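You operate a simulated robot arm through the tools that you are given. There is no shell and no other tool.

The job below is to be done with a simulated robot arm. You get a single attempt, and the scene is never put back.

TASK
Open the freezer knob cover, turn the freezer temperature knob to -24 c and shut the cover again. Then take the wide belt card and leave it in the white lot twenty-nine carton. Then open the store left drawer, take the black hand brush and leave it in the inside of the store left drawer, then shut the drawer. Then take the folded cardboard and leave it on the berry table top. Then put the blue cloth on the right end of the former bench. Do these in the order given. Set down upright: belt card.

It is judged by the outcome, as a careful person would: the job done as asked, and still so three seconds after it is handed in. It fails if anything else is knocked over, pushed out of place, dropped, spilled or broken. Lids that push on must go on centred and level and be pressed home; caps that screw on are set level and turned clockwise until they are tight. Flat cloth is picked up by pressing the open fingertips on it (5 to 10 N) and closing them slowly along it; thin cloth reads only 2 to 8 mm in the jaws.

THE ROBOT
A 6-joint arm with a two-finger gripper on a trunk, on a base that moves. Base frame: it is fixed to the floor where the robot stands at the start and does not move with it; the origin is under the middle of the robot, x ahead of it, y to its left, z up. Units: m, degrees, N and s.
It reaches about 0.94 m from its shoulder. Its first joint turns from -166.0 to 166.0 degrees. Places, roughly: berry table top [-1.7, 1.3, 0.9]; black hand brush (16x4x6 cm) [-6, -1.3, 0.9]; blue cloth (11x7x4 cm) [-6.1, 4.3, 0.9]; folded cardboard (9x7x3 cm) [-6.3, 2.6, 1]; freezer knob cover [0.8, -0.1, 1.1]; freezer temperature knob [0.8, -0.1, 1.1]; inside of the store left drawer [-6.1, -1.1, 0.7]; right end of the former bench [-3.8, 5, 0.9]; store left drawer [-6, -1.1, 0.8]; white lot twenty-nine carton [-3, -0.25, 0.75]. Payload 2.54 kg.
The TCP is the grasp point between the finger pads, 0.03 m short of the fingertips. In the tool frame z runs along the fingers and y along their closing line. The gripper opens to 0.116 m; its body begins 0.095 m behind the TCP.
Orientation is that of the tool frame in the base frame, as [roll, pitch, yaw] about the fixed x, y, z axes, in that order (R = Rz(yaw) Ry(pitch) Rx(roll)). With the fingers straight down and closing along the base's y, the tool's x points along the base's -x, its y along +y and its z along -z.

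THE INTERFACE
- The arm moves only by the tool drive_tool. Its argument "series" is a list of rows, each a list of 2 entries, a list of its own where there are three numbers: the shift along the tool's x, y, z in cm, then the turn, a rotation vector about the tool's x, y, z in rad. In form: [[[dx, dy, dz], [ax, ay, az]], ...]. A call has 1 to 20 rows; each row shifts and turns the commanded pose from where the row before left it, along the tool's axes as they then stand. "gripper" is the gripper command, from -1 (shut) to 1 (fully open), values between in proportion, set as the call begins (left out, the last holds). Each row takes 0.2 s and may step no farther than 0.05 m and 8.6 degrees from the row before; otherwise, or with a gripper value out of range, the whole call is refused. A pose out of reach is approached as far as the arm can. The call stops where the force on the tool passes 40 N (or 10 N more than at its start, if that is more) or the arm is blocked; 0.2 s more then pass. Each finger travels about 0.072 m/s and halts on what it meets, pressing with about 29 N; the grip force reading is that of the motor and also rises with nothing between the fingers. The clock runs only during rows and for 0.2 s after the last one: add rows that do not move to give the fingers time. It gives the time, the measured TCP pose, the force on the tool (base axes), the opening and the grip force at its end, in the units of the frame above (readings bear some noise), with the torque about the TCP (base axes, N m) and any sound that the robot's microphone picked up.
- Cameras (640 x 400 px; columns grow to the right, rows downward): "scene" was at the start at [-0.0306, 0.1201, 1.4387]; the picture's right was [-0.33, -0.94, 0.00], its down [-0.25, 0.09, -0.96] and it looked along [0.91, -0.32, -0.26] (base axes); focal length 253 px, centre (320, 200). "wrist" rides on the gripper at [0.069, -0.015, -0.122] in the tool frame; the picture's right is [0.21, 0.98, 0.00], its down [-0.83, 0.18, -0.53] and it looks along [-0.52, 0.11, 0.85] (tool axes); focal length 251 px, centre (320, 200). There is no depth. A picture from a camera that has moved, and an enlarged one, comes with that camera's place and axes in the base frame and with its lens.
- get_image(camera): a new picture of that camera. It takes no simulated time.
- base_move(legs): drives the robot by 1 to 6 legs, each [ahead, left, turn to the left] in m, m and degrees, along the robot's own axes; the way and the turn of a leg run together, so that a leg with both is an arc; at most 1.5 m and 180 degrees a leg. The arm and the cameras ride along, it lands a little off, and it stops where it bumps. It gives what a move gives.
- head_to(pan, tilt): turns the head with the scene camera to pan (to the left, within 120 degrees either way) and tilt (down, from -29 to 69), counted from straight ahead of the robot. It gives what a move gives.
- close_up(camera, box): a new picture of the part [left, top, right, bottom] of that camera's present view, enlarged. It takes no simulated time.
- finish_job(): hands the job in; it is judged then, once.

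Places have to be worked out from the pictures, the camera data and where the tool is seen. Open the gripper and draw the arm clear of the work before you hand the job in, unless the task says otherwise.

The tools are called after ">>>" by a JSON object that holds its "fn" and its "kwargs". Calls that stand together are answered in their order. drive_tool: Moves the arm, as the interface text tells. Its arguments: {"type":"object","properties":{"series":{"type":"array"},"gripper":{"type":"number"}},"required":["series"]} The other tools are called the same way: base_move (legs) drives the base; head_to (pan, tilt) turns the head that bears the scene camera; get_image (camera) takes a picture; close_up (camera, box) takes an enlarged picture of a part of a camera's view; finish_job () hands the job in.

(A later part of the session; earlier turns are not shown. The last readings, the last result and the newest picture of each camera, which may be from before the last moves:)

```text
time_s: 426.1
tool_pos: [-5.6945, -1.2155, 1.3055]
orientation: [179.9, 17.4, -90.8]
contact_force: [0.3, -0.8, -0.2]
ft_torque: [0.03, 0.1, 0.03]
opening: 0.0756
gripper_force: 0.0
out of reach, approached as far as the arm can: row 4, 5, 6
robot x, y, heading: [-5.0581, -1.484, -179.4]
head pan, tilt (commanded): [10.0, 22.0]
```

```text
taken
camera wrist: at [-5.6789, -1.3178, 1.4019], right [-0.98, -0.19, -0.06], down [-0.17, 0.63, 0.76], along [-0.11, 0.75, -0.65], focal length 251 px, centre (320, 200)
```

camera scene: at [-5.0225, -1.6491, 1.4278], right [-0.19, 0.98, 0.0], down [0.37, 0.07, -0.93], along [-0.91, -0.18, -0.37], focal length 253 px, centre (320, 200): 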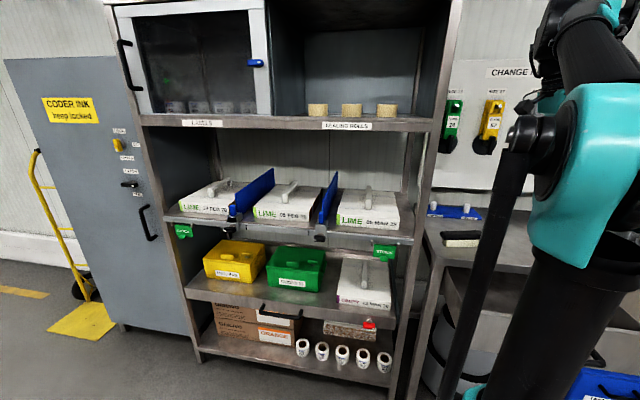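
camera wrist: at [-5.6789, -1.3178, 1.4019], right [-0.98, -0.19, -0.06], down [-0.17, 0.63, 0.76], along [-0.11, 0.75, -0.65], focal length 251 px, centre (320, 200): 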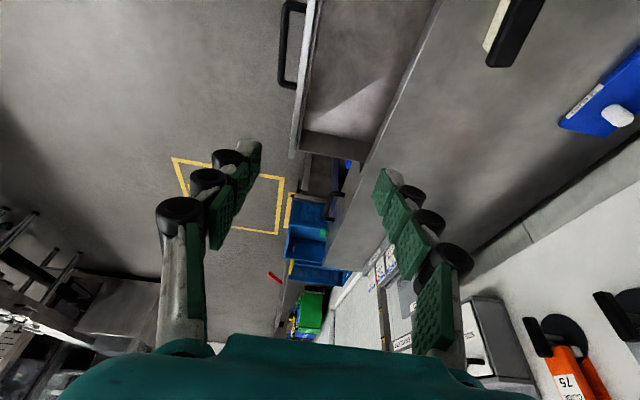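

>>> {"fn": "drive_tool", "kwargs": {"series": [[[0.89, 3.69, 2.41], [0, 0, 0]], [[0.89, 3.69, 2.41], [0, 0, 0]], [[0.89, 3.69, 2.41], [0, 0, 0]], [[0.89, 3.69, 2.41], [0, 0, 0]], [[0.89, 3.69, 2.41], [0, 0, 0]], [[0.89, 3.69, 2.41], [0, 0, 0]], [[0.89, 3.69, 2.41], [0, 0, 0]]]}}

>>> {"fn": "get_image", "kwargs": {"camera": "wrist"}}

>>> {"fn": "get_image", "kwargs": {"camera": "scene"}}

```text
time_s: 427.7
tool_pos: [-5.9587, -1.2213, 1.1283]
orientation: [179.9, 17.5, -90.8]
contact_force: [1.2, -0.3, 0.8]
ft_torque: [-0.03, 0.07, 0.03]
opening: 0.0753
gripper_force: 0.0
robot x, y, heading: [-5.0588, -1.4855, -179.0]
head pan, tilt (commanded): [10.0, 22.0]
```

```text
taken
camera wrist: at [-5.9435, -1.3243, 1.2241], right [-0.98, -0.19, -0.06], down [-0.17, 0.63, 0.76], along [-0.11, 0.75, -0.65], focal length 251 px, centre (320, 200)
```

wrist: 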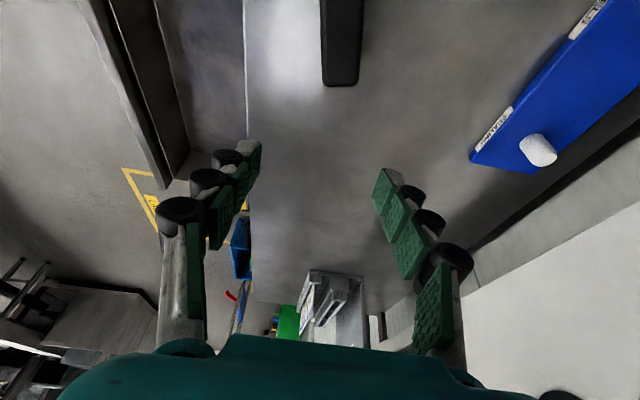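

```text
taken
camera scene: at [-5.0225, -1.649, 1.4278], right [-0.19, 0.98, 0.0], down [0.37, 0.07, -0.93], along [-0.91, -0.18, -0.37], focal length 253 px, centre (320, 200)
```

scene: 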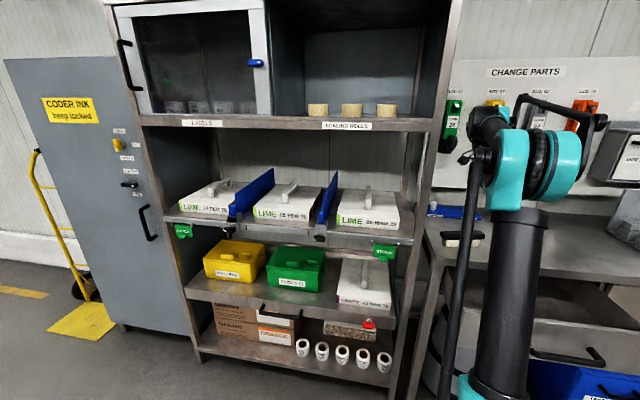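

The brush is yawed about 14° (its right end further away). I rotate the gripper 14° to match and lower to a hover over a point ~3 cm right of its centre.

>>> {"fn": "drive_tool", "kwargs": {"series": [[[0, 0, 0], [-0.0367, 0, -0.1164]], [[0, 0, 0], [-0.0367, 0, -0.1164]], [[1.98, 0.33, 4.0], [0, 0, 0]], [[1.98, 0.33, 4.0], [0, 0, 0]]]}}

>>> {"fn": "get_image", "kwargs": {"camera": "wrist"}}

>>> {"fn": "close_up", "kwargs": {"camera": "scene", "box": [400, 140, 540, 280]}}

```text
time_s: 428.7
tool_pos: [-5.9578, -1.2342, 1.0354]
orientation: [-179.9, 17.7, -76.8]
contact_force: [-0.1, 0.2, 0.4]
ft_torque: [0.01, 0.0, 0.02]
opening: 0.0754
gripper_force: 0.1
robot x, y, heading: [-5.0556, -1.4853, -179.2]
head pan, tilt (commanded): [10.0, 22.0]
```

```text
taken
camera wrist: at [-5.9197, -1.3314, 1.131], right [-0.9, -0.42, -0.07], down [-0.32, 0.57, 0.76], along [-0.28, 0.71, -0.65], focal length 251 px, centre (320, 200)
```

wrist: 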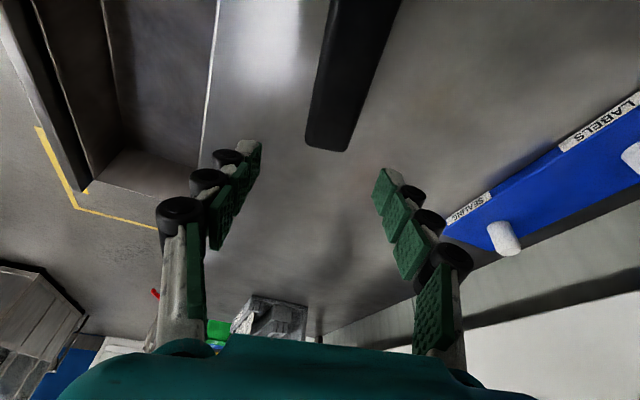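

```text
2.86 times, centred on (470, 210) of scene
camera zoom: at [-5.023, -1.6489, 1.4278], right [-0.19, 0.98, 0.0], down [0.37, 0.07, -0.93], along [-0.91, -0.18, -0.37], focal length 722 px, centre (-109, 171)
```

zoom: 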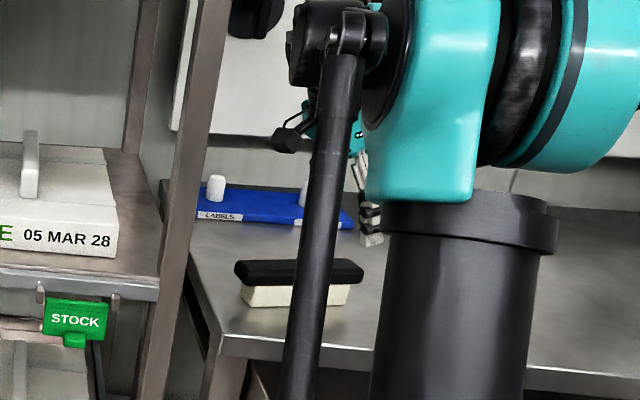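

Aligned in yaw; I shift 0.85 cm in the closing direction and descend vertically onto the brush.

>>> {"fn": "drive_tool", "kwargs": {"series": [[[0.84, 0.85, 2.62], [0, 0, 0]], [[0.84, 0, 2.62], [0, 0, 0]], [[0.84, 0, 2.62], [0, 0, 0]]]}}

>>> {"fn": "get_image", "kwargs": {"camera": "wrist"}}

```text
time_s: 429.5
tool_pos: [-5.9658, -1.2374, 0.9556]
orientation: [-179.9, 17.7, -76.8]
contact_force: [0.4, 0.4, 0.0]
ft_torque: [-0.02, 0.03, -0.04]
opening: 0.0755
gripper_force: 0.1
robot x, y, heading: [-5.0578, -1.4883, -179.0]
head pan, tilt (commanded): [10.0, 22.0]
```

```text
taken
camera wrist: at [-5.9273, -1.3353, 1.0499], right [-0.9, -0.42, -0.06], down [-0.32, 0.57, 0.76], along [-0.28, 0.71, -0.65], focal length 251 px, centre (320, 200)
```

wrist: 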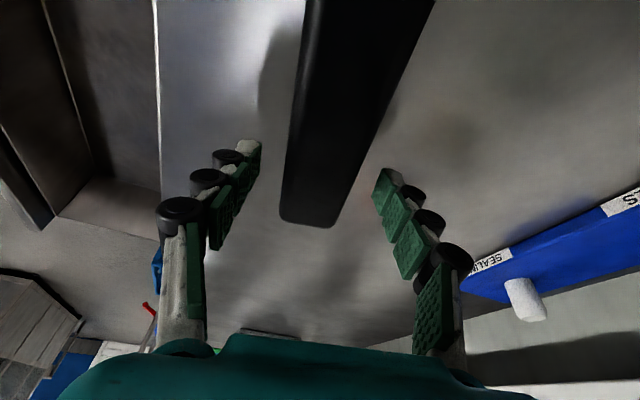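

The brush handle is between the fingers. I go down 3 cm more and close.

>>> {"fn": "drive_tool", "kwargs": {"series": [[[0.46, 0.1, 1.43], [0, 0, 0]], [[0.46, 0, 1.43], [0, 0, 0]]]}}

>>> {"fn": "drive_tool", "kwargs": {"series": [[[0, 0, 0], [0, 0, 0]], [[0, 0, 0], [0, 0, 0]], [[0, 0, 0], [0, 0, 0]], [[0, 0, 0], [0, 0, 0]]], "gripper": -1}}

>>> {"fn": "get_image", "kwargs": {"camera": "wrist"}}

```text
time_s: 430.1
tool_pos: [-5.9676, -1.2396, 0.9282]
orientation: [-180.0, 17.7, -76.8]
contact_force: [0.5, 0.7, 4.2]
ft_torque: [-0.01, -0.02, 0.02]
opening: 0.0758
gripper_force: 0.7
robot x, y, heading: [-5.0567, -1.4871, -178.9]
head pan, tilt (commanded): [10.0, 22.0]
```

```text
time_s: 430.6
tool_pos: [-5.9659, -1.239, 0.9307]
orientation: [179.8, 17.8, -76.9]
contact_force: [-1.9, -4.0, 40.0]
ft_torque: [-0.25, 0.28, 0.14]
opening: 0.0382
gripper_force: 28.7
robot x, y, heading: [-5.0558, -1.4853, -178.8]
head pan, tilt (commanded): [10.0, 22.0]
stopped in row 2: the force on the tool passed its limit at 45 N (the readings are from after the stop); the commanded pose is now the measured one
```

```text
taken
camera wrist: at [-5.9268, -1.3361, 1.0267], right [-0.9, -0.42, -0.06], down [-0.32, 0.56, 0.76], along [-0.29, 0.71, -0.64], focal length 251 px, centre (320, 200)
```

wrist: 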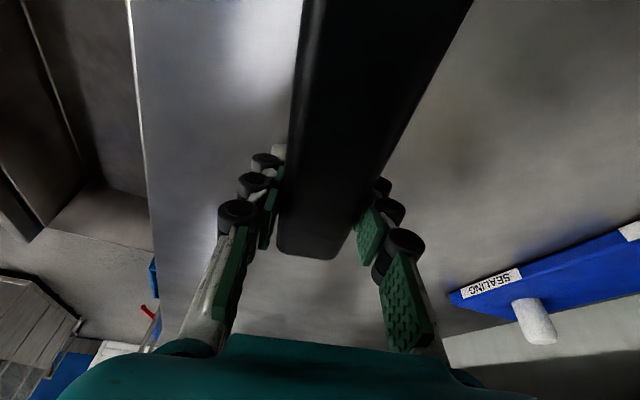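

The brush is gripped (3.8 cm); the fingertips also press the bench, so I lift right away in small steps.

>>> {"fn": "drive_tool", "kwargs": {"series": [[[-0.15, 0, -0.48], [0, 0, 0]], [[0, 0, 0], [0, 0, 0]], [[-0.46, 0, -1.43], [0, 0, 0]], [[-0.9, 0, -2.86], [0, 0, 0]]]}}

>>> {"fn": "get_image", "kwargs": {"camera": "wrist"}}

>>> {"fn": "close_up", "kwargs": {"camera": "scene", "box": [400, 140, 540, 280]}}

```text
time_s: 431.6
tool_pos: [-5.9662, -1.2411, 0.9801]
orientation: [-179.9, 17.8, -76.9]
contact_force: [-0.8, -0.7, -0.8]
ft_torque: [0.03, -0.01, -0.03]
opening: 0.0375
gripper_force: 28.8
robot x, y, heading: [-5.0549, -1.483, -179.2]
head pan, tilt (commanded): [10.0, 22.0]
```

```text
taken
camera wrist: at [-5.9276, -1.3364, 1.0756], right [-0.9, -0.42, -0.07], down [-0.32, 0.57, 0.76], along [-0.28, 0.71, -0.65], focal length 251 px, centre (320, 200)
```

wrist: 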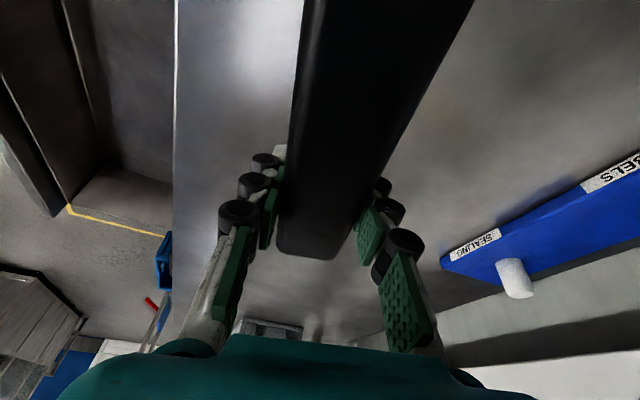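

```text
2.86 times, centred on (470, 210) of scene
camera zoom: at [-5.0233, -1.6489, 1.4278], right [-0.19, 0.98, 0.0], down [0.37, 0.07, -0.93], along [-0.91, -0.18, -0.37], focal length 722 px, centre (-109, 171)
```

zoom: 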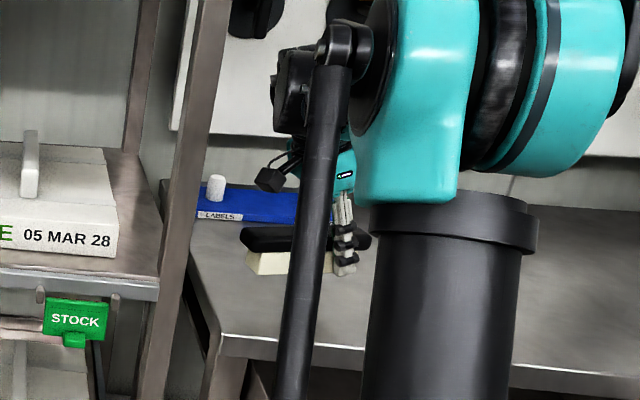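

The brush is lifted and level. I raise it clear and use the base to carry it over the open drawer (back 0.21 m, right 0.16 m).

>>> {"fn": "drive_tool", "kwargs": {"series": [[[-1.0, 0, -3.18], [0, 0, 0]], [[-1.0, 0, -3.18], [0, 0, 0]], [[-1.0, 0, -3.18], [0, 0, 0]]]}}

>>> {"fn": "base_move", "kwargs": {"legs": [[-0.21, -0.16, 0]]}}

>>> {"fn": "get_image", "kwargs": {"camera": "wrist"}}

>>> {"fn": "get_image", "kwargs": {"camera": "scene"}}

```text
time_s: 432.4
tool_pos: [-5.965, -1.2368, 1.0804]
orientation: [-179.9, 17.7, -76.9]
contact_force: [0.2, -0.3, -1.0]
ft_torque: [0.04, -0.02, 0.0]
opening: 0.0376
gripper_force: 28.7
robot x, y, heading: [-5.0554, -1.4858, -179.1]
head pan, tilt (commanded): [10.0, 22.0]
```

```text
time_s: 434.3
tool_pos: [-5.7625, -1.0739, 1.0783]
orientation: [179.9, 17.7, -77.1]
contact_force: [0.7, 0.1, -0.5]
ft_torque: [0.01, -0.02, 0.0]
opening: 0.0375
gripper_force: 28.6
robot x, y, heading: [-4.8526, -1.3243, -179.3]
head pan, tilt (commanded): [10.0, 22.0]
```

```text
taken
camera wrist: at [-5.7245, -1.1695, 1.1751], right [-0.91, -0.42, -0.07], down [-0.32, 0.57, 0.76], along [-0.28, 0.71, -0.65], focal length 251 px, centre (320, 200)
```

wrist: 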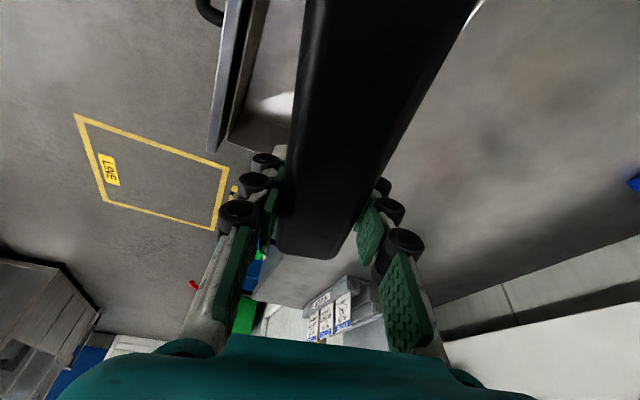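

```text
taken
camera scene: at [-4.8217, -1.4875, 1.4278], right [-0.19, 0.98, 0.0], down [0.37, 0.07, -0.93], along [-0.91, -0.17, -0.37], focal length 253 px, centre (320, 200)
```

scene: 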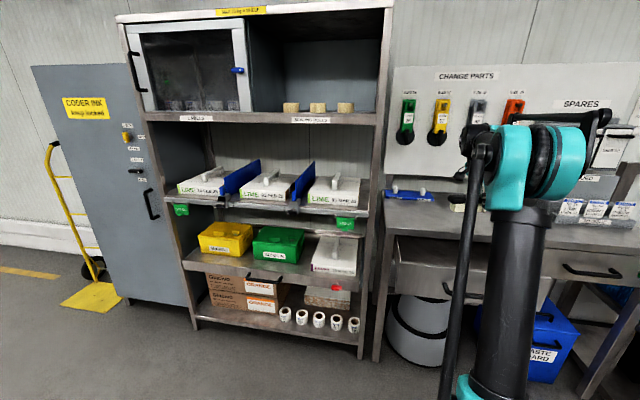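

The brush hangs above the drawer opening (opening x≈−5.86…−5.68). I lower it into the drawer, the last part in small steps until it touches the bottom.

>>> {"fn": "drive_tool", "kwargs": {"series": [[[1.06, 1.0, 3.33], [0, 0, 0]], [[1.06, 0, 3.33], [0, 0, 0]], [[1.06, 0, 3.33], [0, 0, 0]], [[1.06, 0, 3.33], [0, 0, 0]], [[1.06, 0, 3.33], [0, 0, 0]]]}}

>>> {"fn": "get_image", "kwargs": {"camera": "wrist"}}

>>> {"fn": "close_up", "kwargs": {"camera": "scene", "box": [380, 180, 560, 300]}}

```text
time_s: 435.5
tool_pos: [-5.7718, -1.0751, 0.9042]
orientation: [180.0, 17.7, -77.0]
contact_force: [-0.9, 0.2, -1.1]
ft_torque: [0.09, -0.01, 0.04]
opening: 0.0378
gripper_force: 28.9
robot x, y, heading: [-4.8544, -1.3224, -179.4]
head pan, tilt (commanded): [10.0, 22.0]
```

```text
taken
camera wrist: at [-5.7333, -1.1709, 1.0001], right [-0.91, -0.42, -0.07], down [-0.32, 0.57, 0.76], along [-0.28, 0.71, -0.65], focal length 251 px, centre (320, 200)
```

wrist: 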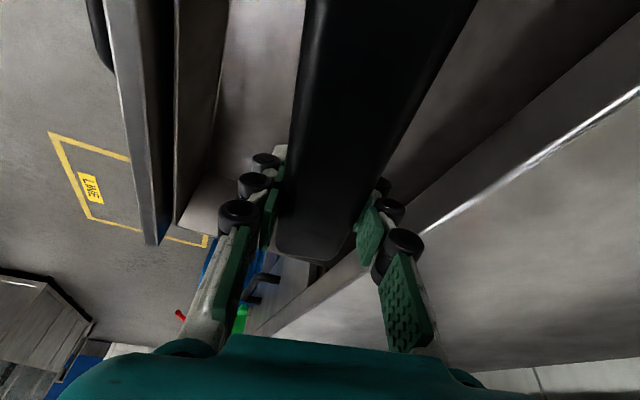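

```text
3.33 times, centred on (470, 240) of scene
camera zoom: at [-4.8216, -1.4875, 1.4278], right [-0.19, 0.98, 0.0], down [0.37, 0.07, -0.93], along [-0.91, -0.17, -0.37], focal length 842 px, centre (-180, 67)
```

zoom: 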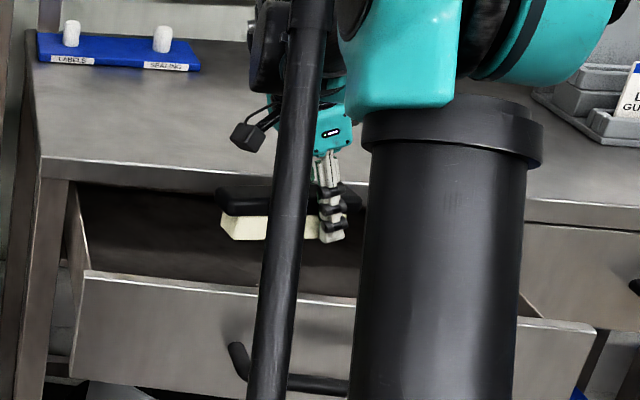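

>>> {"fn": "drive_tool", "kwargs": {"series": [[[0.46, 0, 1.43], [0, 0, 0]], [[0.46, 0, 1.43], [0, 0, 0]], [[0.46, 0, 1.43], [0, 0, 0]], [[0.46, 0, 1.43], [0, 0, 0]]]}}

>>> {"fn": "close_up", "kwargs": {"camera": "scene", "box": [380, 180, 560, 300]}}

```text
time_s: 436.5
tool_pos: [-5.7735, -1.0756, 0.8448]
orientation: [-180.0, 17.7, -77.1]
contact_force: [-0.8, 0.3, -0.9]
ft_torque: [0.0, 0.04, -0.01]
opening: 0.0374
gripper_force: 29.3
robot x, y, heading: [-4.8507, -1.3202, -179.0]
head pan, tilt (commanded): [10.0, 22.0]
```

```text
3.33 times, centred on (470, 240) of scene
camera zoom: at [-4.8217, -1.4875, 1.4278], right [-0.19, 0.98, 0.0], down [0.37, 0.07, -0.93], along [-0.91, -0.17, -0.37], focal length 842 px, centre (-180, 67)
```

zoom: 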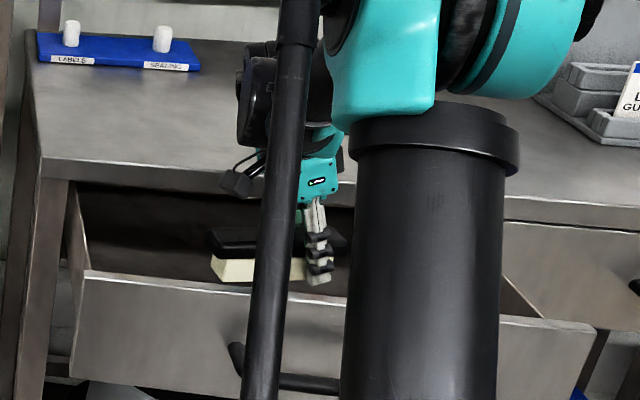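

>>> {"fn": "drive_tool", "kwargs": {"series": [[[0.3, 0, 0.95], [0, 0, 0]], [[0.3, 0, 0.95], [0, 0, 0]], [[0.3, 0, 0.95], [0, 0, 0]], [[0.24, 0, 0.76], [0, 0, 0]], [[0.24, 0, 0.76], [0, 0, 0]], [[0.24, 0, 0.76], [0, 0, 0]]]}}

>>> {"fn": "close_up", "kwargs": {"camera": "scene", "box": [380, 180, 560, 300]}}

>>> {"fn": "get_image", "kwargs": {"camera": "wrist"}}

```text
time_s: 437.9
tool_pos: [-5.7724, -1.076, 0.7919]
orientation: [-180.0, 17.7, -77.1]
contact_force: [-0.2, -0.2, -0.3]
ft_torque: [0.01, -0.01, -0.01]
opening: 0.0373
gripper_force: 28.8
robot x, y, heading: [-4.8537, -1.3244, -179.2]
head pan, tilt (commanded): [10.0, 22.0]
```

```text
3.33 times, centred on (470, 240) of scene
camera zoom: at [-4.8218, -1.4875, 1.4278], right [-0.19, 0.98, 0.0], down [0.37, 0.07, -0.93], along [-0.91, -0.17, -0.37], focal length 842 px, centre (-180, 67)
```

zoom: 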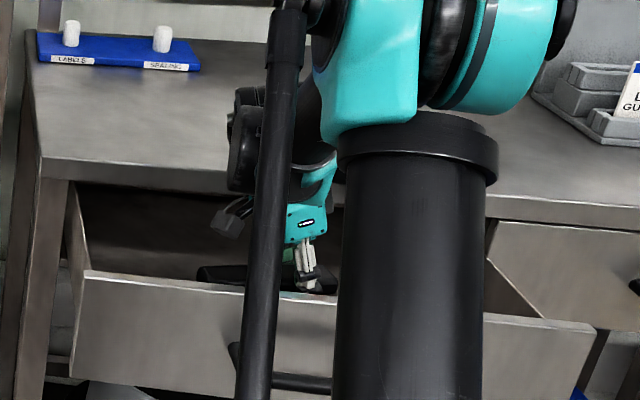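

```text
taken
camera wrist: at [-5.7336, -1.1725, 0.8872], right [-0.91, -0.42, -0.07], down [-0.32, 0.57, 0.76], along [-0.28, 0.71, -0.65], focal length 251 px, centre (320, 200)
```

wrist: 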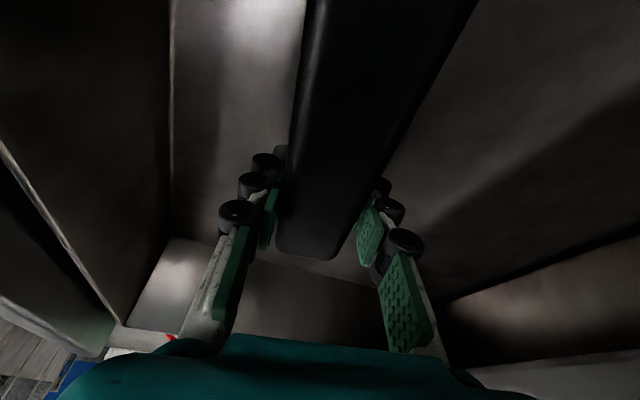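

>>> {"fn": "drive_tool", "kwargs": {"series": [[[0.2, 0, 0.62], [0, 0, 0]], [[0.2, 0, 0.62], [0, 0, 0]], [[0.2, 0, 0.62], [0, 0, 0]], [[0.2, 0, 0.62], [0, 0, 0]], [[0.2, 0, 0.62], [0, 0, 0]], [[0.2, 0, 0.62], [0, 0, 0]]]}}

```text
time_s: 438.9
tool_pos: [-5.7723, -1.0765, 0.7689]
orientation: [180.0, 17.8, -76.9]
contact_force: [-0.4, -1.9, 23.3]
ft_torque: [-0.05, -0.04, -0.07]
opening: 0.0379
gripper_force: 28.7
robot x, y, heading: [-4.8578, -1.3253, -179.3]
head pan, tilt (commanded): [10.0, 22.0]
stopped in row 5: the force on the tool passed its limit at 52 N (the readings are from after the stop); the commanded pose is now the measured one
```

Contact with the drawer floor. I ease up 2 mm and open the fingers just enough to release.

>>> {"fn": "drive_tool", "kwargs": {"series": [[[-0.06, 0, -0.19], [0, 0, 0]], [[0, 0, 0], [0, 0, 0]]]}}

>>> {"fn": "drive_tool", "kwargs": {"series": [[[0, 0, 0], [0, 0, 0]], [[0, 0, 0], [0, 0, 0]]], "gripper": 0.0}}

>>> {"fn": "drive_tool", "kwargs": {"series": [[[-0.46, 0, -1.43], [0, 0, 0]], [[-0.76, 0, -2.38], [0, 0, 0]]]}}

>>> {"fn": "get_image", "kwargs": {"camera": "wrist"}}

```text
time_s: 439.5
tool_pos: [-5.7727, -1.076, 0.7681]
orientation: [180.0, 17.9, -76.9]
contact_force: [0.3, 1.9, 5.4]
ft_torque: [0.08, 0.03, -0.01]
opening: 0.0375
gripper_force: 28.9
robot x, y, heading: [-4.8593, -1.3241, -179.6]
head pan, tilt (commanded): [10.0, 22.0]
```

```text
time_s: 440.1
tool_pos: [-5.7736, -1.0771, 0.7681]
orientation: [-180.0, 17.9, -76.8]
contact_force: [0.4, 0.8, 0.2]
ft_torque: [-0.02, 0.01, 0.0]
opening: 0.0579
gripper_force: 0.0
robot x, y, heading: [-4.8516, -1.3164, -179.2]
head pan, tilt (commanded): [10.0, 22.0]
```

```text
time_s: 440.7
tool_pos: [-5.7724, -1.0783, 0.8068]
orientation: [-179.9, 17.8, -76.9]
contact_force: [0.1, 0.7, -1.5]
ft_torque: [-0.01, -0.01, 0.01]
opening: 0.0579
gripper_force: 0.0
robot x, y, heading: [-4.8555, -1.3247, -179.2]
head pan, tilt (commanded): [10.0, 22.0]
```

```text
taken
camera wrist: at [-5.7333, -1.1751, 0.9022], right [-0.91, -0.42, -0.07], down [-0.32, 0.57, 0.76], along [-0.28, 0.71, -0.65], focal length 251 px, centre (320, 200)
```

wrist: 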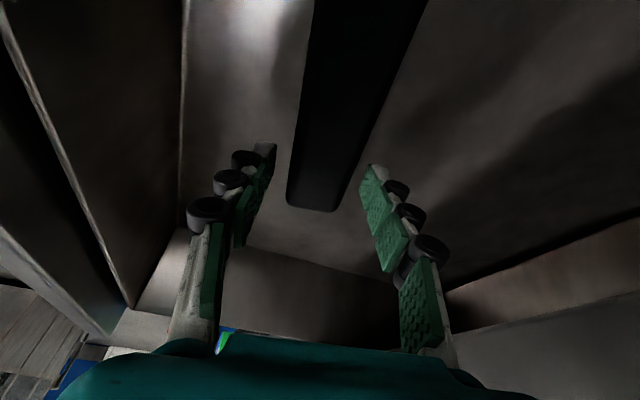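

The brush lies in the drawer. I raise the gripper out, close it, and move in front of the drawer to push it shut via the handle.

>>> {"fn": "drive_tool", "kwargs": {"series": [[[-1.06, 0, -3.33], [0, 0, 0]], [[-1.06, 0, -3.33], [0, 0, 0]], [[-1.06, 0, -3.33], [0, 0, 0]], [[-1.06, 0, -3.33], [0, 0, 0]], [[-1.06, 0, -3.33], [0, 0, 0]], [[-1.06, 0, -3.33], [0, 0, 0]], [[-1.06, 0, -3.33], [0, 0, 0]], [[0, 0, 0], [0.0358, 0, 0.1123]], [[0, 0, 0], [0.0358, 0, 0.1123]], [[0, -4.5, 0], [0, 0, 0]], [[0, -4.5, 0], [0, 0, 0]], [[0, -4.5, 0], [0, 0, 0]], [[0, -4.5, 0], [0, 0, 0]], [[0, -4.5, 0], [0, 0, 0]], [[0, -4.5, 0], [0, 0, 0]]], "gripper": -1}}

>>> {"fn": "get_image", "kwargs": {"camera": "scene"}}

>>> {"fn": "get_image", "kwargs": {"camera": "wrist"}}

```text
time_s: 443.9
tool_pos: [-5.5032, -1.0787, 1.0489]
orientation: [-180.0, 17.8, -90.4]
contact_force: [-0.4, 0.9, 0.3]
ft_torque: [-0.04, -0.07, 0.0]
opening: 0.0
gripper_force: 28.5
robot x, y, heading: [-4.854, -1.3235, -179.0]
head pan, tilt (commanded): [10.0, 22.0]
```

```text
taken
camera scene: at [-4.8222, -1.4874, 1.4278], right [-0.19, 0.98, 0.0], down [0.37, 0.07, -0.93], along [-0.91, -0.17, -0.37], focal length 253 px, centre (320, 200)
```

scene: 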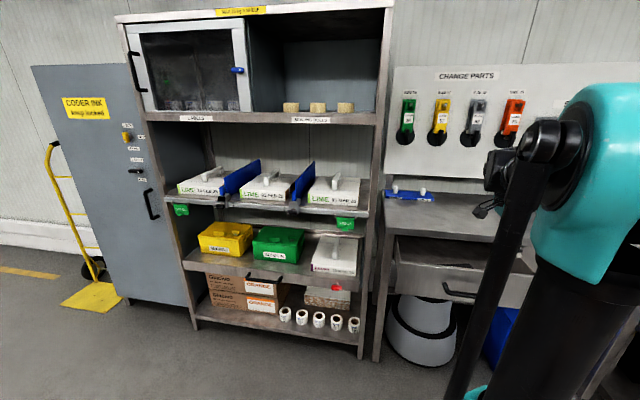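

```text
taken
camera wrist: at [-5.4867, -1.182, 1.1445], right [-0.98, -0.2, -0.07], down [-0.18, 0.62, 0.76], along [-0.11, 0.76, -0.65], focal length 251 px, centre (320, 200)
```

wrist: 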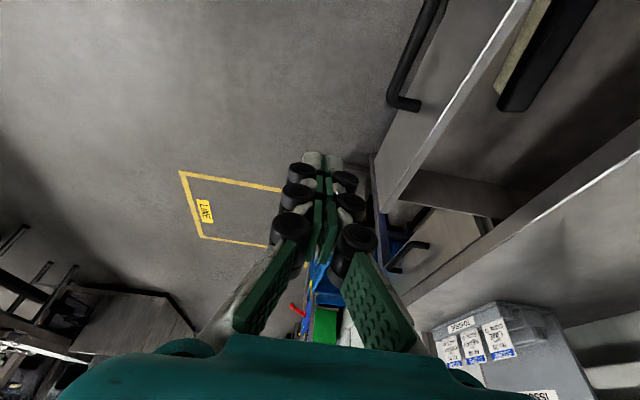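

The brush is visible in the drawer; the bar is now at x≈−5.603. I lower the closed fingers in front of the bar and push.

>>> {"fn": "drive_tool", "kwargs": {"series": [[[1.36, 0, 3.3], [0, 0, 0]], [[1.36, 0, 3.3], [0, 0, 0]], [[1.36, 0, 3.3], [0, 0, 0]], [[1.36, 0, 3.3], [0, 0, 0]], [[1.36, 0, 3.3], [0, 0, 0]], [[1.36, 0, 3.3], [0, 0, 0]], [[1.36, 0, 3.3], [0, 0, 0]]]}}

>>> {"fn": "get_image", "kwargs": {"camera": "wrist"}}

```text
time_s: 445.5
tool_pos: [-5.5017, -1.0997, 0.8021]
orientation: [180.0, 17.9, -90.5]
contact_force: [-0.5, -0.6, 0.4]
ft_torque: [-0.01, 0.02, -0.01]
opening: 0.0001
gripper_force: 28.7
robot x, y, heading: [-4.8551, -1.3271, -179.3]
head pan, tilt (commanded): [10.0, 22.0]
```

```text
taken
camera wrist: at [-5.487, -1.2029, 0.8965], right [-0.98, -0.2, -0.07], down [-0.18, 0.62, 0.76], along [-0.11, 0.76, -0.64], focal length 251 px, centre (320, 200)
```

wrist: 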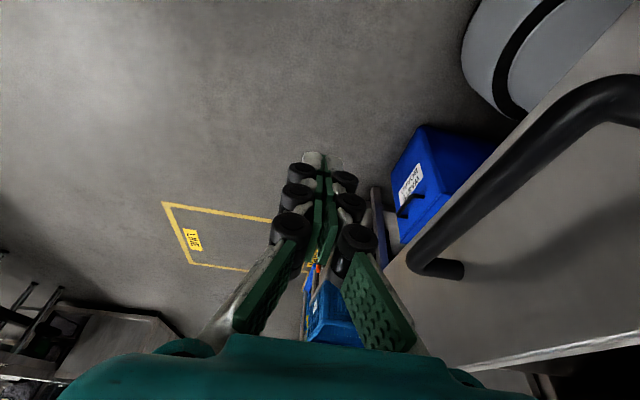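

>>> {"fn": "drive_tool", "kwargs": {"series": [[[0, 2, 0], [0, 0, 0]], [[0, 2, 0], [0, 0, 0]], [[0, 2, 0], [0, 0, 0]], [[0, 1.5, 0], [0, 0, 0]], [[0, 1.5, 0], [0, 0, 0]], [[0, 1.5, 0], [0, 0, 0]], [[0, 1.5, 0], [0, 0, 0]], [[0, 1.5, 0], [0, 0, 0]]]}}

>>> {"fn": "get_image", "kwargs": {"camera": "wrist"}}

```text
time_s: 447.3
tool_pos: [-5.6375, -1.0986, 0.8014]
orientation: [179.9, 17.7, -90.3]
contact_force: [0.5, -0.4, -0.3]
ft_torque: [0.01, 0.02, 0.02]
opening: 0.0
gripper_force: 28.4
robot x, y, heading: [-4.8506, -1.3231, -179.4]
head pan, tilt (commanded): [10.0, 22.0]
```

```text
taken
camera wrist: at [-5.6222, -1.2019, 0.8982], right [-0.98, -0.2, -0.06], down [-0.18, 0.62, 0.76], along [-0.11, 0.76, -0.65], focal length 251 px, centre (320, 200)
```

wrist: 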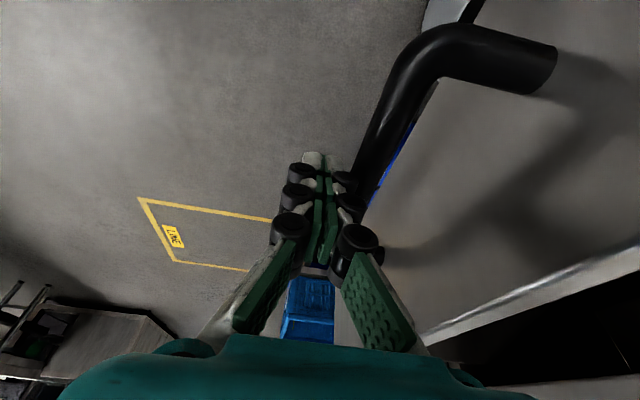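

The drawer moves in easily with the bar against the fingers. I continue until it seats.

>>> {"fn": "drive_tool", "kwargs": {"series": [[[0, 1.5, 0], [0, 0, 0]], [[0, 1.5, 0], [0, 0, 0]], [[0, 1.5, 0], [0, 0, 0]], [[0, 1.5, 0], [0, 0, 0]], [[0, 1.5, 0], [0, 0, 0]], [[0, 1.5, 0], [0, 0, 0]], [[0, 1.2, 0], [0, 0, 0]], [[0, 1, 0], [0, 0, 0]], [[0, 1, 0], [0, 0, 0]], [[0, 0.8, 0], [0, 0, 0]], [[0, 0.8, 0], [0, 0, 0]]]}}

>>> {"fn": "get_image", "kwargs": {"camera": "scene"}}

>>> {"fn": "get_image", "kwargs": {"camera": "wrist"}}

```text
time_s: 449.7
tool_pos: [-5.7764, -1.0967, 0.8026]
orientation: [179.8, 18.0, -90.6]
contact_force: [-0.4, 0.0, 0.1]
ft_torque: [0.04, 0.0, -0.06]
opening: 0.0
gripper_force: 28.6
robot x, y, heading: [-4.8525, -1.3269, -179.4]
head pan, tilt (commanded): [10.0, 22.0]
```

```text
taken
camera scene: at [-4.8217, -1.4875, 1.4278], right [-0.19, 0.98, 0.0], down [0.37, 0.07, -0.93], along [-0.91, -0.17, -0.37], focal length 253 px, centre (320, 200)
```

scene: 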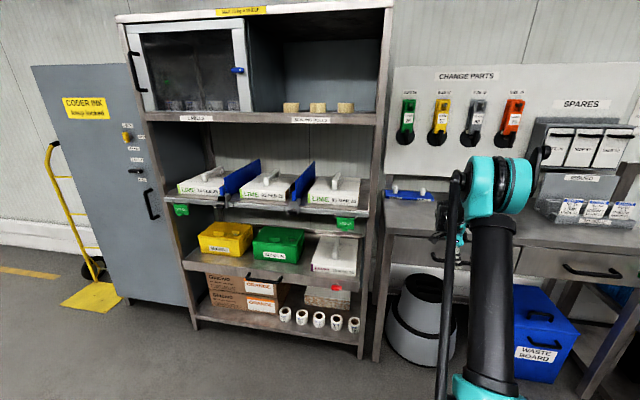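

```text
taken
camera wrist: at [-5.7615, -1.2004, 0.8997], right [-0.98, -0.2, -0.06], down [-0.18, 0.62, 0.76], along [-0.11, 0.76, -0.64], focal length 251 px, centre (320, 200)
```

wrist: 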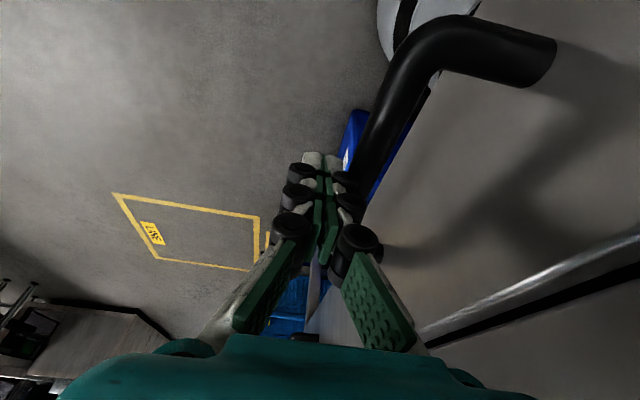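

>>> {"fn": "drive_tool", "kwargs": {"series": [[[0, 0.6, 0], [0, 0, 0]], [[0, 0.6, 0], [0, 0, 0]], [[0, 0.6, 0], [0, 0, 0]], [[0, 0.6, 0], [0, 0, 0]], [[0, 0.6, 0], [0, 0, 0]]]}}

>>> {"fn": "get_image", "kwargs": {"camera": "wrist"}}

>>> {"fn": "close_up", "kwargs": {"camera": "scene", "box": [360, 180, 540, 300]}}

```text
time_s: 450.6
tool_pos: [-5.7921, -1.0955, 0.8042]
orientation: [-179.4, 17.8, -90.4]
contact_force: [10.6, -1.6, 7.3]
ft_torque: [-0.02, -0.02, -0.01]
opening: 0.0001
gripper_force: 28.6
robot x, y, heading: [-4.8528, -1.3214, -179.3]
head pan, tilt (commanded): [10.0, 22.0]
stopped in row 4: the force on the tool passed its limit at 48 N (the readings are from after the stop); the commanded pose is now the measured one
```

```text
taken
camera wrist: at [-5.7775, -1.1998, 0.8996], right [-0.98, -0.19, -0.07], down [-0.18, 0.62, 0.76], along [-0.1, 0.76, -0.65], focal length 251 px, centre (320, 200)
```

wrist: 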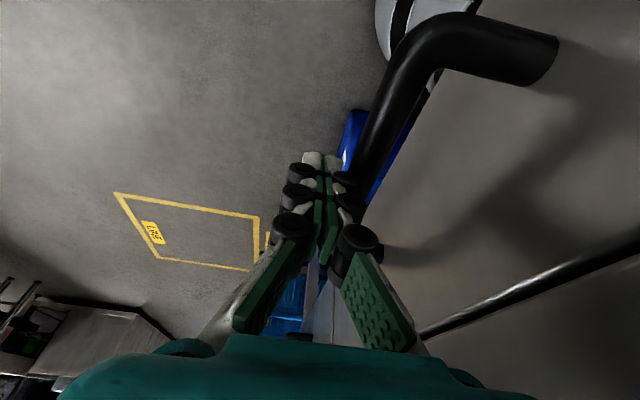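

```text
3.33 times, centred on (450, 240) of scene
camera zoom: at [-4.8207, -1.4877, 1.4278], right [-0.19, 0.98, 0.0], down [0.37, 0.07, -0.93], along [-0.91, -0.17, -0.37], focal length 842 px, centre (-113, 67)
```

zoom: 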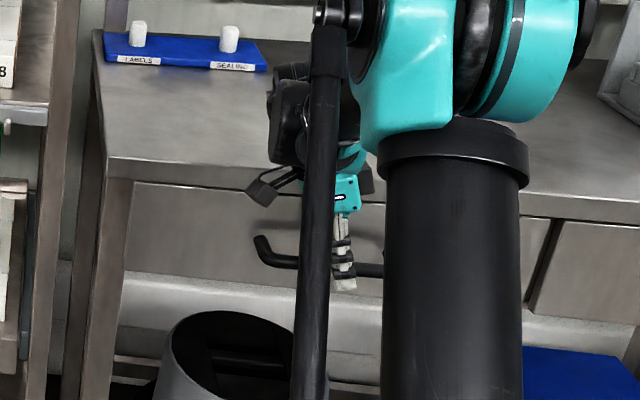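

The drawer is shut (48 N at the stop, flush). I back off, raise the arm, and look at the drawer before driving on.

>>> {"fn": "drive_tool", "kwargs": {"series": [[[0, -3, 0], [0, 0, 0]], [[0, -4.5, 0], [0, 0, 0]], [[0, -4.5, 0], [0, 0, 0]], [[-1.3, -2, -4], [0, 0, 0]], [[-1.3, -2, -4], [0, 0, 0]], [[-1.3, -2, -4], [0, 0, 0]], [[-1.3, -2, -4], [0, 0, 0]], [[-1.3, -2, -4], [0, 0, 0]], [[-1.3, -2, -4], [0, 0, 0]], [[-1.3, -2, -4], [0, 0, 0]], [[-1.3, -2, -4], [0, 0, 0]], [[-1.3, -2, -4], [0, 0, 0]]]}}

>>> {"fn": "get_image", "kwargs": {"camera": "scene"}}

>>> {"fn": "get_image", "kwargs": {"camera": "wrist"}}

```text
time_s: 453.2
tool_pos: [-5.4961, -1.1005, 1.1857]
orientation: [-179.6, 17.8, -90.6]
contact_force: [-0.3, 0.1, 0.0]
ft_torque: [0.02, -0.04, -0.03]
opening: 0.0
gripper_force: 28.6
robot x, y, heading: [-4.8528, -1.321, -179.1]
head pan, tilt (commanded): [10.0, 22.0]
```

```text
taken
camera scene: at [-4.8216, -1.4875, 1.4278], right [-0.19, 0.98, 0.0], down [0.37, 0.07, -0.93], along [-0.91, -0.17, -0.37], focal length 253 px, centre (320, 200)
```

scene: 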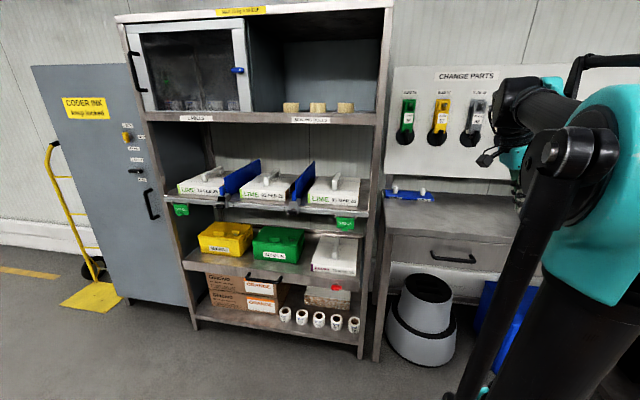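

```text
taken
camera wrist: at [-5.4809, -1.2039, 1.2813], right [-0.98, -0.19, -0.07], down [-0.18, 0.63, 0.76], along [-0.1, 0.76, -0.65], focal length 251 px, centre (320, 200)
```

wrist: 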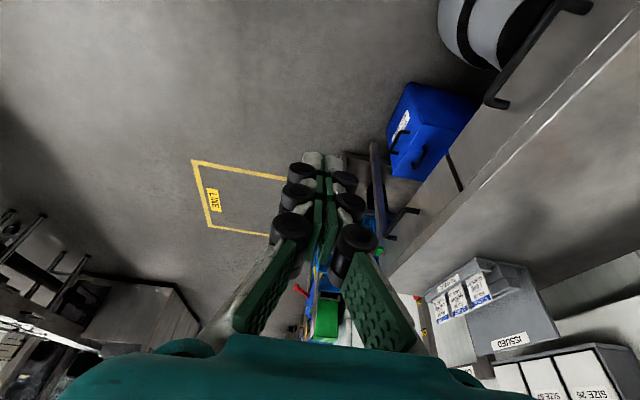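

Drawer shut. I tuck the arm and drive sideways (+y) along the wall to the cardboard shelf.

>>> {"fn": "drive_tool", "kwargs": {"series": [[[0, -4.5, 0], [0, 0, 0]], [[0, -4.5, 0], [0, 0, 0]], [[0, -4.5, 0], [0, 0, 0]]]}}

>>> {"fn": "base_move", "kwargs": {"legs": [[0.05, -1.35, -1], [0, -1.35, 0], [0, -1.3, 0]]}}

>>> {"fn": "head_to", "kwargs": {"pan": 20, "tilt": 15}}

>>> {"fn": "get_image", "kwargs": {"camera": "scene"}}

```text
time_s: 454.1
tool_pos: [-5.3636, -1.0985, 1.1851]
orientation: [-179.6, 17.8, -90.6]
contact_force: [-0.2, 0.0, 0.1]
ft_torque: [-0.03, -0.05, -0.02]
opening: 0.0001
gripper_force: 28.8
robot x, y, heading: [-4.8518, -1.3203, -179.1]
head pan, tilt (commanded): [10.0, 22.0]
```

```text
time_s: 473.4
tool_pos: [-5.3528, 2.9533, 1.1845]
orientation: [-179.5, 17.9, -93.3]
contact_force: [-0.6, 0.8, -0.2]
ft_torque: [0.01, -0.02, -0.03]
opening: 0.0
gripper_force: 27.8
robot x, y, heading: [-4.853, 2.7047, 177.7]
head pan, tilt (commanded): [10.0, 22.0]
```

```text
time_s: 474.1
tool_pos: [-5.3507, 2.9537, 1.1849]
orientation: [-179.6, 17.7, -93.3]
contact_force: [-0.3, -0.1, 0.1]
ft_torque: [0.01, 0.0, -0.01]
opening: 0.0
gripper_force: 29.0
robot x, y, heading: [-4.853, 2.7066, 178.1]
head pan, tilt (commanded): [20.0, 15.0]
```

```text
taken
camera scene: at [-4.8262, 2.5229, 1.4391], right [-0.31, 0.95, 0.0], down [0.25, 0.08, -0.97], along [-0.92, -0.3, -0.26], focal length 253 px, centre (320, 200)
```

scene: 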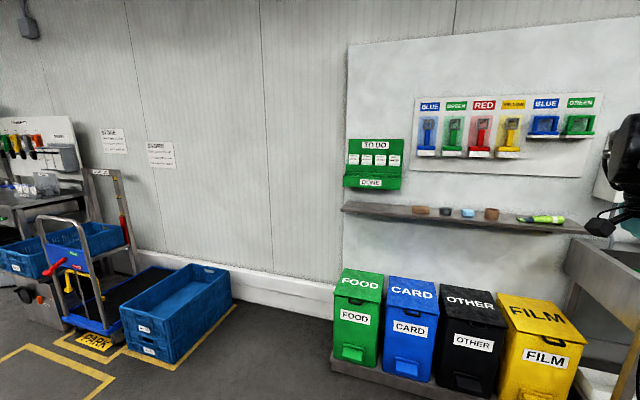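

>>> {"fn": "close_up", "kwargs": {"camera": "scene", "box": [330, 90, 600, 250]}}

>>> {"fn": "close_up", "kwargs": {"camera": "scene", "box": [390, 190, 510, 240]}}

```text
2.37 times, centred on (465, 170) of scene
camera zoom: at [-4.8262, 2.5229, 1.4391], right [-0.31, 0.95, 0.0], down [0.25, 0.08, -0.97], along [-0.92, -0.3, -0.26], focal length 599 px, centre (-24, 271)
```

zoom: 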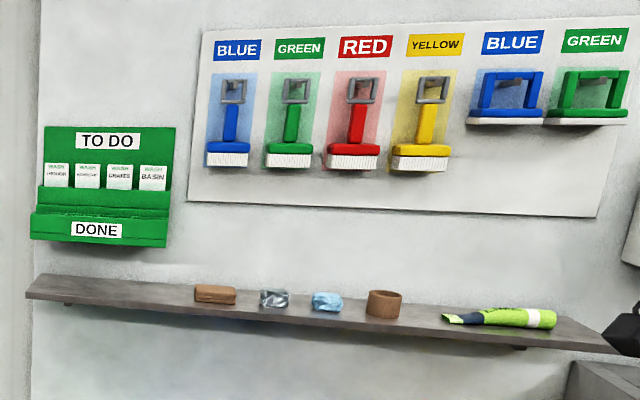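

```text
5.33 times, centred on (450, 215) of scene
camera zoom: at [-4.8262, 2.5229, 1.4391], right [-0.31, 0.95, 0.0], down [0.25, 0.08, -0.97], along [-0.92, -0.3, -0.26], focal length 1348 px, centre (-373, 120)
```

zoom: 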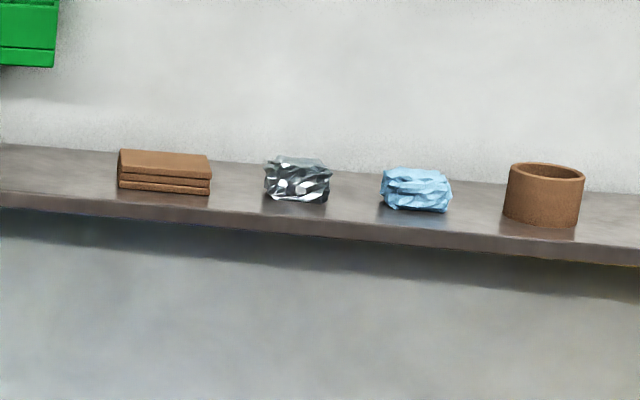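

The folded cardboard is at ≈[−6.34,2.64,1.0] on the wall shelf, with a rack above, so I'll take it from the front with a forward-pitched gripper closing along y. I extend a bit and start pitching the tool forward.

>>> {"fn": "drive_tool", "kwargs": {"series": [[[0, 4, 0], [0, 0, 0]], [[0, 4, 0], [0, 0, 0]], [[0, 4, 0], [0, 0, 0]], [[0, 4, 0], [0, 0, 0]], [[0, 0, 0], [-0.14, 0, 0]], [[0, 0, 0], [-0.14, 0, 0]], [[0, 0, 0], [-0.14, 0, 0]], [[0, 0, 0], [-0.14, 0, 0]], [[0, 0, 0], [-0.14, 0, 0]]]}}

>>> {"fn": "get_image", "kwargs": {"camera": "scene"}}

```text
time_s: 476.1
tool_pos: [-5.5317, 2.8728, 1.1836]
orientation: [140.1, 19.3, -94.7]
contact_force: [0.0, -0.3, 0.1]
ft_torque: [0.03, -0.02, -0.01]
opening: 0.0
gripper_force: 28.4
out of reach, approached as far as the arm can: row 6, 7, 8, 9
robot x, y, heading: [-4.8529, 2.7081, 178.0]
head pan, tilt (commanded): [20.0, 15.0]
```

```text
taken
camera scene: at [-4.8264, 2.5229, 1.4392], right [-0.31, 0.95, 0.0], down [0.25, 0.08, -0.97], along [-0.92, -0.3, -0.26], focal length 253 px, centre (320, 200)
```

scene: 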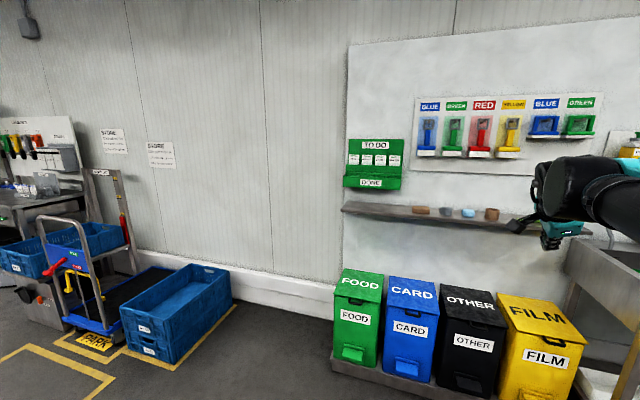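

>>> {"fn": "drive_tool", "kwargs": {"series": [[[4.23, 0.67, -1.37], [0, 0, 0]], [[4.23, 0.67, -1.37], [0, 0, 0]], [[4.23, 0.67, -1.37], [0, 0, 0]], [[4.23, 0.67, -1.37], [0, 0, 0]], [[4.23, 0.67, -1.37], [0, 0, 0]], [[4.23, 0.67, -1.37], [0, 0, 0]], [[4.23, 0.67, -1.37], [0, 0, 0]]]}}

```text
time_s: 477.8
tool_pos: [-5.5267, 2.5587, 1.1929]
orientation: [140.3, 17.9, -93.3]
contact_force: [-0.4, 0.7, -0.5]
ft_torque: [-0.04, 0.01, 0.02]
opening: 0.0
gripper_force: 28.3
robot x, y, heading: [-4.8558, 2.7026, 178.0]
head pan, tilt (commanded): [20.0, 15.0]
```

Free here. I straighten the tool to a 35° forward pitch with no sideways tilt.

>>> {"fn": "drive_tool", "kwargs": {"series": [[[0, 0, 0], [-0.092, 0.086, 0.0647]], [[0, 0, 0], [-0.092, 0.086, 0.0647]], [[0, 0, 0], [-0.092, 0.086, 0.0647]]]}}

>>> {"fn": "drive_tool", "kwargs": {"series": [[[0, 0, 0], [0, 0, 0.1428]], [[0, 0, 0], [0, 0, 0.1428]], [[0, 0, 0], [0, 0, 0.1428]], [[0, 0, 0], [0, 0, 0.1428]], [[0, 0, 0], [0, 0, 0.1428]], [[0, 0, 0], [0, 0, 0.1428]], [[0, 0, 0], [0, 0, 0.1428]], [[0, 0, 0], [0, 0, 0.1428]], [[0, 0, 0], [0, 0, 0.1428]], [[0, 0, 0], [0, 0, 0.1428]], [[0, 0, 0], [0, 0, 0.1428]]], "gripper": 1}}

>>> {"fn": "get_image", "kwargs": {"camera": "wrist"}}

>>> {"fn": "get_image", "kwargs": {"camera": "scene"}}

```text
time_s: 478.6
tool_pos: [-5.5252, 2.5585, 1.1911]
orientation: [124.8, -0.4, -90.0]
contact_force: [0.3, -0.4, -0.2]
ft_torque: [0.01, -0.01, 0.01]
opening: 0.0001
gripper_force: 28.6
robot x, y, heading: [-4.8539, 2.7051, 178.1]
head pan, tilt (commanded): [20.0, 15.0]
```

```text
time_s: 480.9
tool_pos: [-5.5254, 2.5578, 1.1922]
orientation: [-179.2, -55.1, 179.3]
contact_force: [-0.7, 0.2, 0.5]
ft_torque: [0.02, 0.01, 0.0]
opening: 0.1162
gripper_force: 0.1
robot x, y, heading: [-4.8529, 2.7049, 177.8]
head pan, tilt (commanded): [20.0, 15.0]
```

```text
taken
camera wrist: at [-5.4636, 2.5448, 1.3191], right [-0.12, 0.98, 0.17], down [0.91, 0.18, -0.37], along [-0.4, 0.11, -0.91], focal length 251 px, centre (320, 200)
```

wrist: 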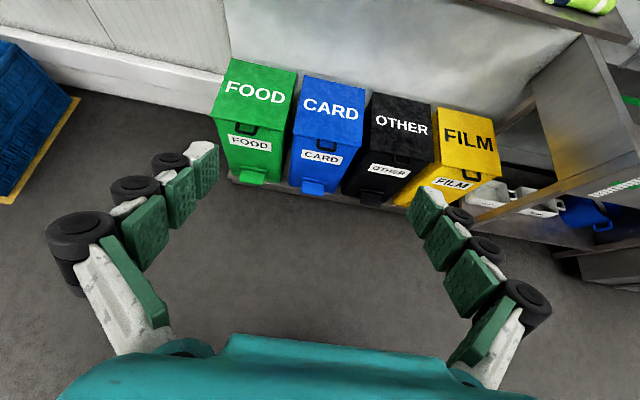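

```text
taken
camera scene: at [-4.8262, 2.5228, 1.4392], right [-0.31, 0.95, 0.0], down [0.25, 0.08, -0.97], along [-0.92, -0.3, -0.26], focal length 253 px, centre (320, 200)
```

scene: 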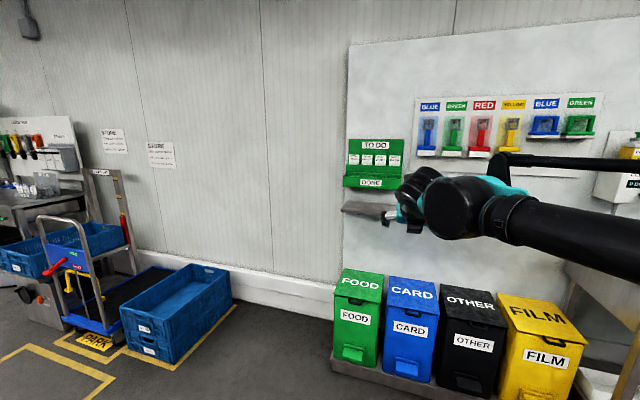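

The gripper is now nicely posed (camera above, closing along y). I drive 0.48 m closer to the shelf, keeping clear of the bins.

>>> {"fn": "base_move", "kwargs": {"legs": [[0.48, -0.09, 2]]}}

>>> {"fn": "get_image", "kwargs": {"camera": "wrist"}}

>>> {"fn": "get_image", "kwargs": {"camera": "scene"}}

```text
time_s: 483.9
tool_pos: [-6.0027, 2.6359, 1.1926]
orientation: [-179.3, -55.1, -178.6]
contact_force: [0.8, -1.2, 0.0]
ft_torque: [-0.02, -0.01, -0.01]
opening: 0.1161
gripper_force: 0.0
robot x, y, heading: [-5.3363, 2.8027, 180.0]
head pan, tilt (commanded): [20.0, 15.0]
```

```text
taken
camera wrist: at [-5.9414, 2.6239, 1.3191], right [-0.15, 0.97, 0.17], down [0.9, 0.21, -0.37], along [-0.4, 0.1, -0.91], focal length 251 px, centre (320, 200)
```

wrist: 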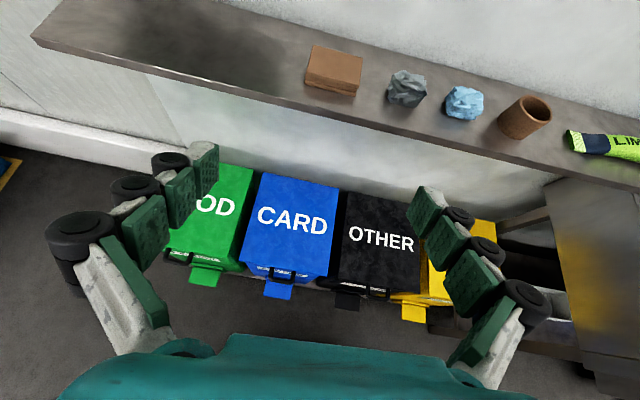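

```text
taken
camera scene: at [-5.3036, 2.622, 1.4392], right [-0.34, 0.94, 0.0], down [0.24, 0.09, -0.97], along [-0.91, -0.33, -0.26], focal length 253 px, centre (320, 200)
```

scene: 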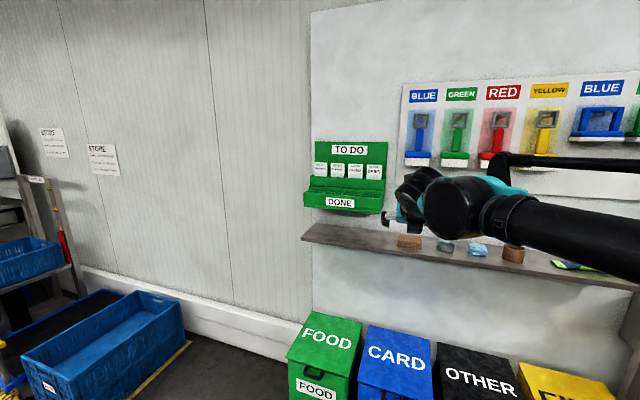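

The cardboard block spans y 2.595–2.686, x −6.37…−6.28, top z≈1.015. I correct the 2° yaw and move to 15 cm short of it along the finger axis, fingers fully open.

>>> {"fn": "drive_tool", "kwargs": {"series": [[[0, 0, 0], [-0.032, 0, 0.022]], [[0.65, 0.1, 4.04], [0, 0, 0]], [[0.65, 0.1, 4.04], [0, 0, 0]], [[0.65, 0.1, 4.04], [0, 0, 0]], [[0.65, 0.1, 4.04], [0, 0, 0]], [[0.65, 0.1, 4.04], [0, 0, 0]]]}}

>>> {"fn": "get_image", "kwargs": {"camera": "wrist"}}

```text
time_s: 485.3
tool_pos: [-6.1864, 2.6402, 1.0996]
orientation: [-179.4, -55.1, 179.1]
contact_force: [0.9, 0.5, 0.4]
ft_torque: [-0.02, 0.03, 0.0]
opening: 0.1155
gripper_force: 0.1
robot x, y, heading: [-5.3351, 2.7995, 179.9]
head pan, tilt (commanded): [20.0, 15.0]
```

```text
taken
camera wrist: at [-6.1254, 2.6252, 1.2264], right [-0.12, 0.98, 0.17], down [0.91, 0.17, -0.37], along [-0.39, 0.11, -0.91], focal length 251 px, centre (320, 200)
```

wrist: 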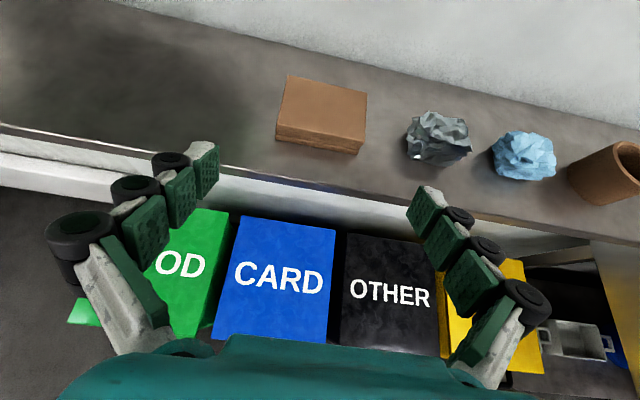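

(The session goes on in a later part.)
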